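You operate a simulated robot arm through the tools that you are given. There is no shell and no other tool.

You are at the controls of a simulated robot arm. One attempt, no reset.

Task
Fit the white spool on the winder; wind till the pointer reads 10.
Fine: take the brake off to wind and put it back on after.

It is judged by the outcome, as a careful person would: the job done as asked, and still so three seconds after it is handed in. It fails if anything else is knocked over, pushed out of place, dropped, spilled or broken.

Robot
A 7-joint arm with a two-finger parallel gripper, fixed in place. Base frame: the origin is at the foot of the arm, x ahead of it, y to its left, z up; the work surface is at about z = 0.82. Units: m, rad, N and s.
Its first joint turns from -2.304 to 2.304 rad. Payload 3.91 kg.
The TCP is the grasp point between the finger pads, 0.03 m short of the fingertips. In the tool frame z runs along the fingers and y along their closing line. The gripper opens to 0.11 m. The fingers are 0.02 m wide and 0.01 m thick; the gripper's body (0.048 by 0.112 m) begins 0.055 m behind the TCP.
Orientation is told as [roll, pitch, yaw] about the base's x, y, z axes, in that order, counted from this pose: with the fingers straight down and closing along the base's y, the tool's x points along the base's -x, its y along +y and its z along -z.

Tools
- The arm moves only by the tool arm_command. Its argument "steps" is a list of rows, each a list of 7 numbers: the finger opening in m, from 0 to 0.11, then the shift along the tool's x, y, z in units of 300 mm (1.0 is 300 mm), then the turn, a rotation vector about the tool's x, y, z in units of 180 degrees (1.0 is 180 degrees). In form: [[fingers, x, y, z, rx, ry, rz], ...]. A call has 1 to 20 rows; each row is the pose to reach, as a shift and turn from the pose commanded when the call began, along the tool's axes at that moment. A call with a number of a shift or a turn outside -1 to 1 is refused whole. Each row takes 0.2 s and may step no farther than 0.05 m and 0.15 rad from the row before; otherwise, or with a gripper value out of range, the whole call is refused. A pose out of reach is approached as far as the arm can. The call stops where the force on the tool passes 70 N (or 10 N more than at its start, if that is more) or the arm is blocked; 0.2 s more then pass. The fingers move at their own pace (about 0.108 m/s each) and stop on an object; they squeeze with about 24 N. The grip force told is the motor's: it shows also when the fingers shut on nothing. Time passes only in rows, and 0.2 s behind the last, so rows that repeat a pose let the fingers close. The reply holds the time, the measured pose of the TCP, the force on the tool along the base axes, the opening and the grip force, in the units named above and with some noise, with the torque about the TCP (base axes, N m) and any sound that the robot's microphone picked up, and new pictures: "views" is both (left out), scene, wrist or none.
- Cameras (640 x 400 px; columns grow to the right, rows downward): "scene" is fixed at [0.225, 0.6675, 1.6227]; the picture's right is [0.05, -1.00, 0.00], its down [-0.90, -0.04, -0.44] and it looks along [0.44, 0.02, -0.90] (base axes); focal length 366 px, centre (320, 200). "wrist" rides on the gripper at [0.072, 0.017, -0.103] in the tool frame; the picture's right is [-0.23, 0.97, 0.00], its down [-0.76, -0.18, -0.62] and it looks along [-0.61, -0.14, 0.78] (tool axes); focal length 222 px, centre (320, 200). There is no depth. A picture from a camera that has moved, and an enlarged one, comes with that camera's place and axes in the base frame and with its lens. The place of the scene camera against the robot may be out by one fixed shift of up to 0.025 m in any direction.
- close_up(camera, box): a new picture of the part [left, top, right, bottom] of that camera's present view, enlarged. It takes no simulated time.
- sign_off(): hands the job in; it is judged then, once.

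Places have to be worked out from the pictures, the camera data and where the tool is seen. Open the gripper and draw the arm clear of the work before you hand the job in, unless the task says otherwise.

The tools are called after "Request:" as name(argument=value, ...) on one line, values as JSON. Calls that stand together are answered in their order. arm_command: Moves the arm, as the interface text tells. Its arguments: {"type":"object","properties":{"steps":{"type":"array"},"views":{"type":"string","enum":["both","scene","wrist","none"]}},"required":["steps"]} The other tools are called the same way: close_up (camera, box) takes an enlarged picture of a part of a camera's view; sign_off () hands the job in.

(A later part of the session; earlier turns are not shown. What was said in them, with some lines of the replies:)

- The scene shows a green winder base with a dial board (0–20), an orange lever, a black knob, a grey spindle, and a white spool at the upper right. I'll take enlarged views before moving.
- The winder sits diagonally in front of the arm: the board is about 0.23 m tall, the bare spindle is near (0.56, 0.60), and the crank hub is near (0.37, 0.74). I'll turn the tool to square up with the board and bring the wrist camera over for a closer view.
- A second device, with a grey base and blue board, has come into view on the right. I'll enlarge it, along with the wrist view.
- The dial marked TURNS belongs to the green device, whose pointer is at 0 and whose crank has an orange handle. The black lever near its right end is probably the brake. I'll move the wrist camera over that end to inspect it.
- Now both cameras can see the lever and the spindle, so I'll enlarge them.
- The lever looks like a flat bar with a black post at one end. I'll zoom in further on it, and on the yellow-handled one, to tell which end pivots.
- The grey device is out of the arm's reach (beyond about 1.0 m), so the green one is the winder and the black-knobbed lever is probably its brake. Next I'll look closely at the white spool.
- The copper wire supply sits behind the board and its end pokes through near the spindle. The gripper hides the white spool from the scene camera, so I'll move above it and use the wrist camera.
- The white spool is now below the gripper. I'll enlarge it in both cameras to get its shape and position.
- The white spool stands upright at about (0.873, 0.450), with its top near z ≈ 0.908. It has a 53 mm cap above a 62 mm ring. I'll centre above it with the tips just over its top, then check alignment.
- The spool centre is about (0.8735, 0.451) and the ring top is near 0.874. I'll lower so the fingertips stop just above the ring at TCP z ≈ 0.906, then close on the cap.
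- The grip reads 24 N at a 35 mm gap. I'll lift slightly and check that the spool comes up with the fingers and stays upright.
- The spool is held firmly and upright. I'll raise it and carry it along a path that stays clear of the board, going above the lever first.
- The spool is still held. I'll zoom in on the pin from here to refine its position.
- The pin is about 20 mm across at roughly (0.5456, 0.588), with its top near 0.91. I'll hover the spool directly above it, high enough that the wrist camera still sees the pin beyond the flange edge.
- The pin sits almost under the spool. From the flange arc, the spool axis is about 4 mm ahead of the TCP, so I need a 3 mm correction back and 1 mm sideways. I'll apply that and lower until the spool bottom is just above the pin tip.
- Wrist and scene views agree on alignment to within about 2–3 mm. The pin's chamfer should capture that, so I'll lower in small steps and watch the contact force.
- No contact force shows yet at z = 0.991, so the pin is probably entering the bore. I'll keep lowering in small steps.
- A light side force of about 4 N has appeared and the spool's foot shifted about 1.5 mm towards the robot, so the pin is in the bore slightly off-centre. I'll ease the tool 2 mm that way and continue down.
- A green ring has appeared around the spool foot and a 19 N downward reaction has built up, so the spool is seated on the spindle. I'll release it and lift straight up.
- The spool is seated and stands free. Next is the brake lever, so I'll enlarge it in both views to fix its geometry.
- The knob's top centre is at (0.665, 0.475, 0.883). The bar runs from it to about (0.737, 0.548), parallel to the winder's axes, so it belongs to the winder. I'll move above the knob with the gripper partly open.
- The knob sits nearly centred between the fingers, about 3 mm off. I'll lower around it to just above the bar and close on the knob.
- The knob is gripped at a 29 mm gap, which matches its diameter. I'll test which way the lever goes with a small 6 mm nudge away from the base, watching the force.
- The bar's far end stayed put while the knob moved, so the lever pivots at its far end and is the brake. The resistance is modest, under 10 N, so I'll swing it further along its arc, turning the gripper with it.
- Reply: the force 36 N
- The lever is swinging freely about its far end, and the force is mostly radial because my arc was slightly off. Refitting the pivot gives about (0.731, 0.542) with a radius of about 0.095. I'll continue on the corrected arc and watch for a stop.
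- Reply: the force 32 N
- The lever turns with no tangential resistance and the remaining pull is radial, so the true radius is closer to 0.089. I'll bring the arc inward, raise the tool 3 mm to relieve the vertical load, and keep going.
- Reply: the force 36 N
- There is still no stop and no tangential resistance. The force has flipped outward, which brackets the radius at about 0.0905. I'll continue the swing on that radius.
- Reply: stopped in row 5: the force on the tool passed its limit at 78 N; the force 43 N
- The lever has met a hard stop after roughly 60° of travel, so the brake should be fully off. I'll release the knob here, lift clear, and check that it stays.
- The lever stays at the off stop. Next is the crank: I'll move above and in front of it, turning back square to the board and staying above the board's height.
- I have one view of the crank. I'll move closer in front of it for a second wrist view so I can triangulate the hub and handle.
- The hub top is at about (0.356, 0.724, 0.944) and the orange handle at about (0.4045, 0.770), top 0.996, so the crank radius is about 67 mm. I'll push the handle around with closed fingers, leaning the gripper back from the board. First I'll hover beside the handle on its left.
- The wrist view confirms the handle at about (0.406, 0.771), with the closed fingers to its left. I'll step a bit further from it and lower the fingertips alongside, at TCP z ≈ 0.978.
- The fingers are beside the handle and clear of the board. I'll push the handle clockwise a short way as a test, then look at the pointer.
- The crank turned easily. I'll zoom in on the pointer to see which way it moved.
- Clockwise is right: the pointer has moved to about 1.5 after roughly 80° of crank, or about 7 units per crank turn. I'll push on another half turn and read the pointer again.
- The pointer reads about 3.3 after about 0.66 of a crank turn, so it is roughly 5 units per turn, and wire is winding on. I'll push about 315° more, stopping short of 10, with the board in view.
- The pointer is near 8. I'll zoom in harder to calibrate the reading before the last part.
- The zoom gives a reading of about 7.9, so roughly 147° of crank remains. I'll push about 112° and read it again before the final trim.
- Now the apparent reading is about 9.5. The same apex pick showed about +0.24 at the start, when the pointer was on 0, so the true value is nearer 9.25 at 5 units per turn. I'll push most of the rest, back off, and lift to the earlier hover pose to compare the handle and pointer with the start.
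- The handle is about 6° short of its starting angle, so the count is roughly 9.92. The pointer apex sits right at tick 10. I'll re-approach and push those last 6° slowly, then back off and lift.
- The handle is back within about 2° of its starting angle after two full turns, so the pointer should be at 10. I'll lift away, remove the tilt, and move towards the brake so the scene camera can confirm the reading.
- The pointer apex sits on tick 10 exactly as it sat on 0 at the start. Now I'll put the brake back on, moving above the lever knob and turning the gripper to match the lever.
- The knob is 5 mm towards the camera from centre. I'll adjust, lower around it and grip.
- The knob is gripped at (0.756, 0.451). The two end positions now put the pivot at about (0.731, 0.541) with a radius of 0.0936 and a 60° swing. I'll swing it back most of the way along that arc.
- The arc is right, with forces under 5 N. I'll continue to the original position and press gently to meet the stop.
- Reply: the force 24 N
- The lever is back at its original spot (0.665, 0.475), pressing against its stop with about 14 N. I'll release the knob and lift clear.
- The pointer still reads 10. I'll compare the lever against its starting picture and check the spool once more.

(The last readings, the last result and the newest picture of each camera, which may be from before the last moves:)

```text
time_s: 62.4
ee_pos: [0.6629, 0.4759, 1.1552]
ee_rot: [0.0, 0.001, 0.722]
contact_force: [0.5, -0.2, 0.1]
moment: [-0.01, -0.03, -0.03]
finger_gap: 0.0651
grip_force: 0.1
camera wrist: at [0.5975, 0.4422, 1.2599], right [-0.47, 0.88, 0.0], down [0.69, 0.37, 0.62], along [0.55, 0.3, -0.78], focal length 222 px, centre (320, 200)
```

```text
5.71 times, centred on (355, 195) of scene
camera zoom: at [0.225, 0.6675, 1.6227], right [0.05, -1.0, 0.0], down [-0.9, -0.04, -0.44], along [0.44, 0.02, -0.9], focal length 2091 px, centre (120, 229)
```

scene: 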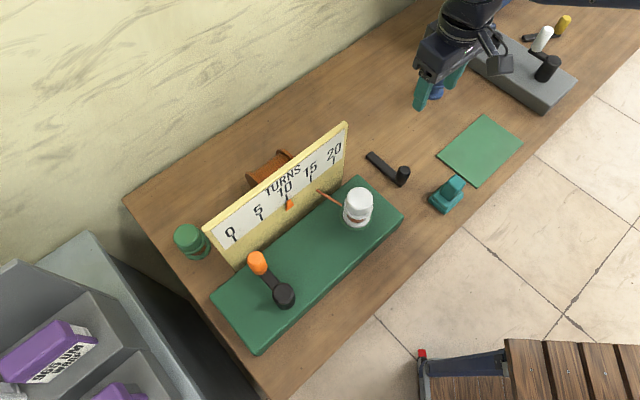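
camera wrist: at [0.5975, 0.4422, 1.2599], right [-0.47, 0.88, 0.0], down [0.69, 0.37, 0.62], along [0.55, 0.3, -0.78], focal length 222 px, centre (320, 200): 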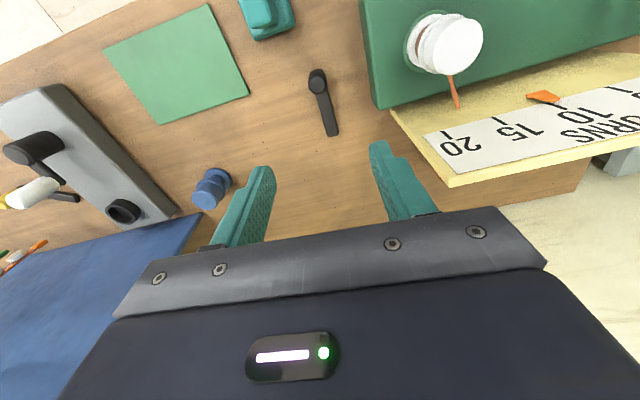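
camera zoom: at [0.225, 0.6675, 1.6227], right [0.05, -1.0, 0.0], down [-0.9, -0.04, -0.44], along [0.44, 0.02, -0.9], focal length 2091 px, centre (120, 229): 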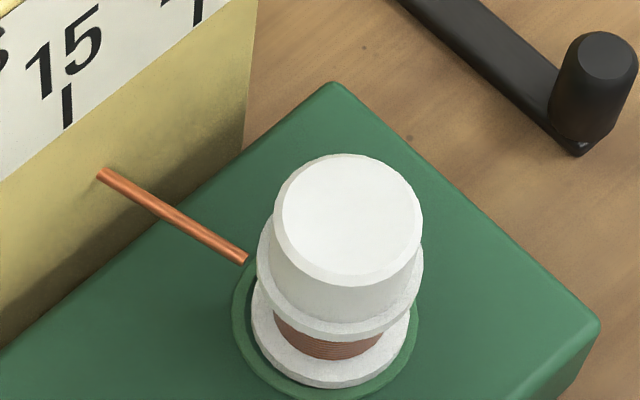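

The lever matches its starting picture exactly, and the spool is seated and wound. I'll draw the open gripper back towards the robot, clear of the work.

Request:
arm_command(steps=[[0.09, 0.11, 0.04, -0.03, 0, 0, 0], [0.11, 0.22, 0.08, -0.055, 0, 0, 0], [0.11, 0.33, 0.12, -0.083, 0, 0, 0], [0.11, 0.45, 0.16, -0.11, 0, 0, 0], [0.11, 0.56, 0.2, -0.14, 0, 0, 0], [0.11, 0.677, 0.241, -0.167, 0, 0, 0], [0.11, 0.677, 0.241, -0.167, 0, 0, 0]])

Request:
close_up(camera="scene", box=[245, 175, 305, 235])

```text
time_s: 64.0
ee_pos: [0.464, 0.3976, 1.2084]
ee_rot: [0.002, 0.0, 0.724]
contact_force: [0.3, -0.4, 0.0]
moment: [0.0, 0.01, -0.02]
finger_gap: 0.1098
grip_force: 0.2
camera wrist: at [0.3985, 0.3619, 1.3116], right [-0.47, 0.88, 0.0], down [0.69, 0.37, 0.62], along [0.55, 0.3, -0.78], focal length 222 px, centre (320, 200)
```

scene: 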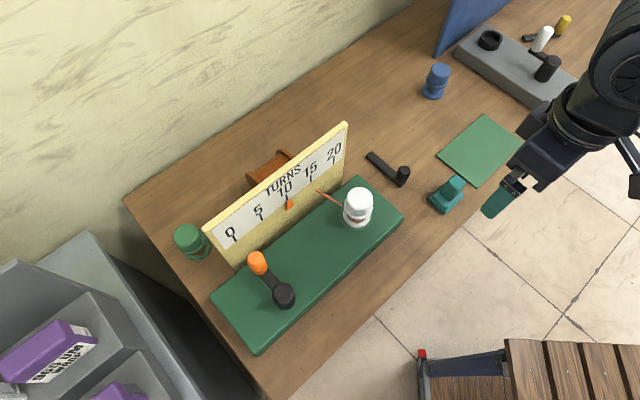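
wrist: 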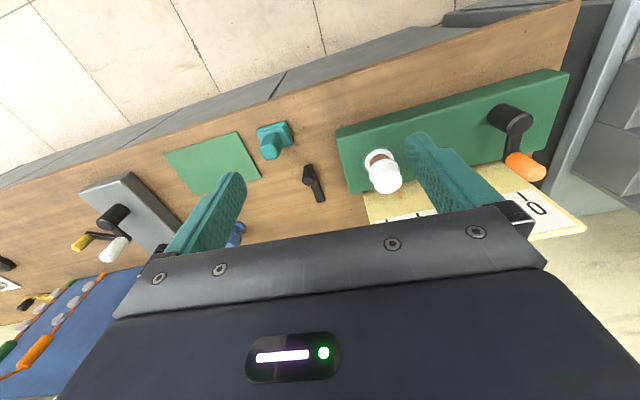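

```text
6.67 times, centred on (275, 205) of scene
camera zoom: at [0.225, 0.6675, 1.6227], right [0.05, -1.0, 0.0], down [-0.9, -0.04, -0.44], along [0.44, 0.02, -0.9], focal length 2439 px, centre (620, 167)
```

zoom: 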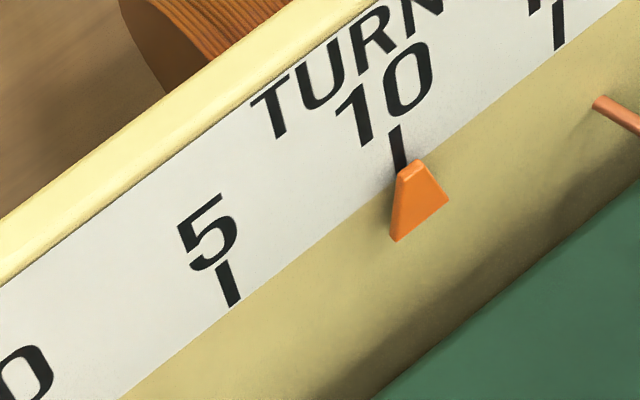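

The spool is fitted and wound, the pointer is steady at 10, and the brake lever is back on its stop. Nothing else has moved, and the open gripper is clear of the work, so I'm handing the job in.

Request:
sign_off()

```text
The job is handed in.
```

The white spool is fitted on the winder and wound to a pointer reading of 10. The brake was taken off before winding and put back on afterwards.

- **Spool:** it sits fully down on the spindle, and wire has wound onto it.
- **Pointer:** it lines up with the 10 mark the same way it lined up with 0 at the start. The crank finished within about 2° of two full turns, at 5 units per turn. The reading held after the brake went on and I let go.
- **Brake:** I swung the black lever about 60° to its stop to release it. Afterwards I pushed it back until it met the stop at its original position, and it matches its starting picture.

I saw nothing else move or fall. The gripper is open and the arm is drawn back clear of the work.
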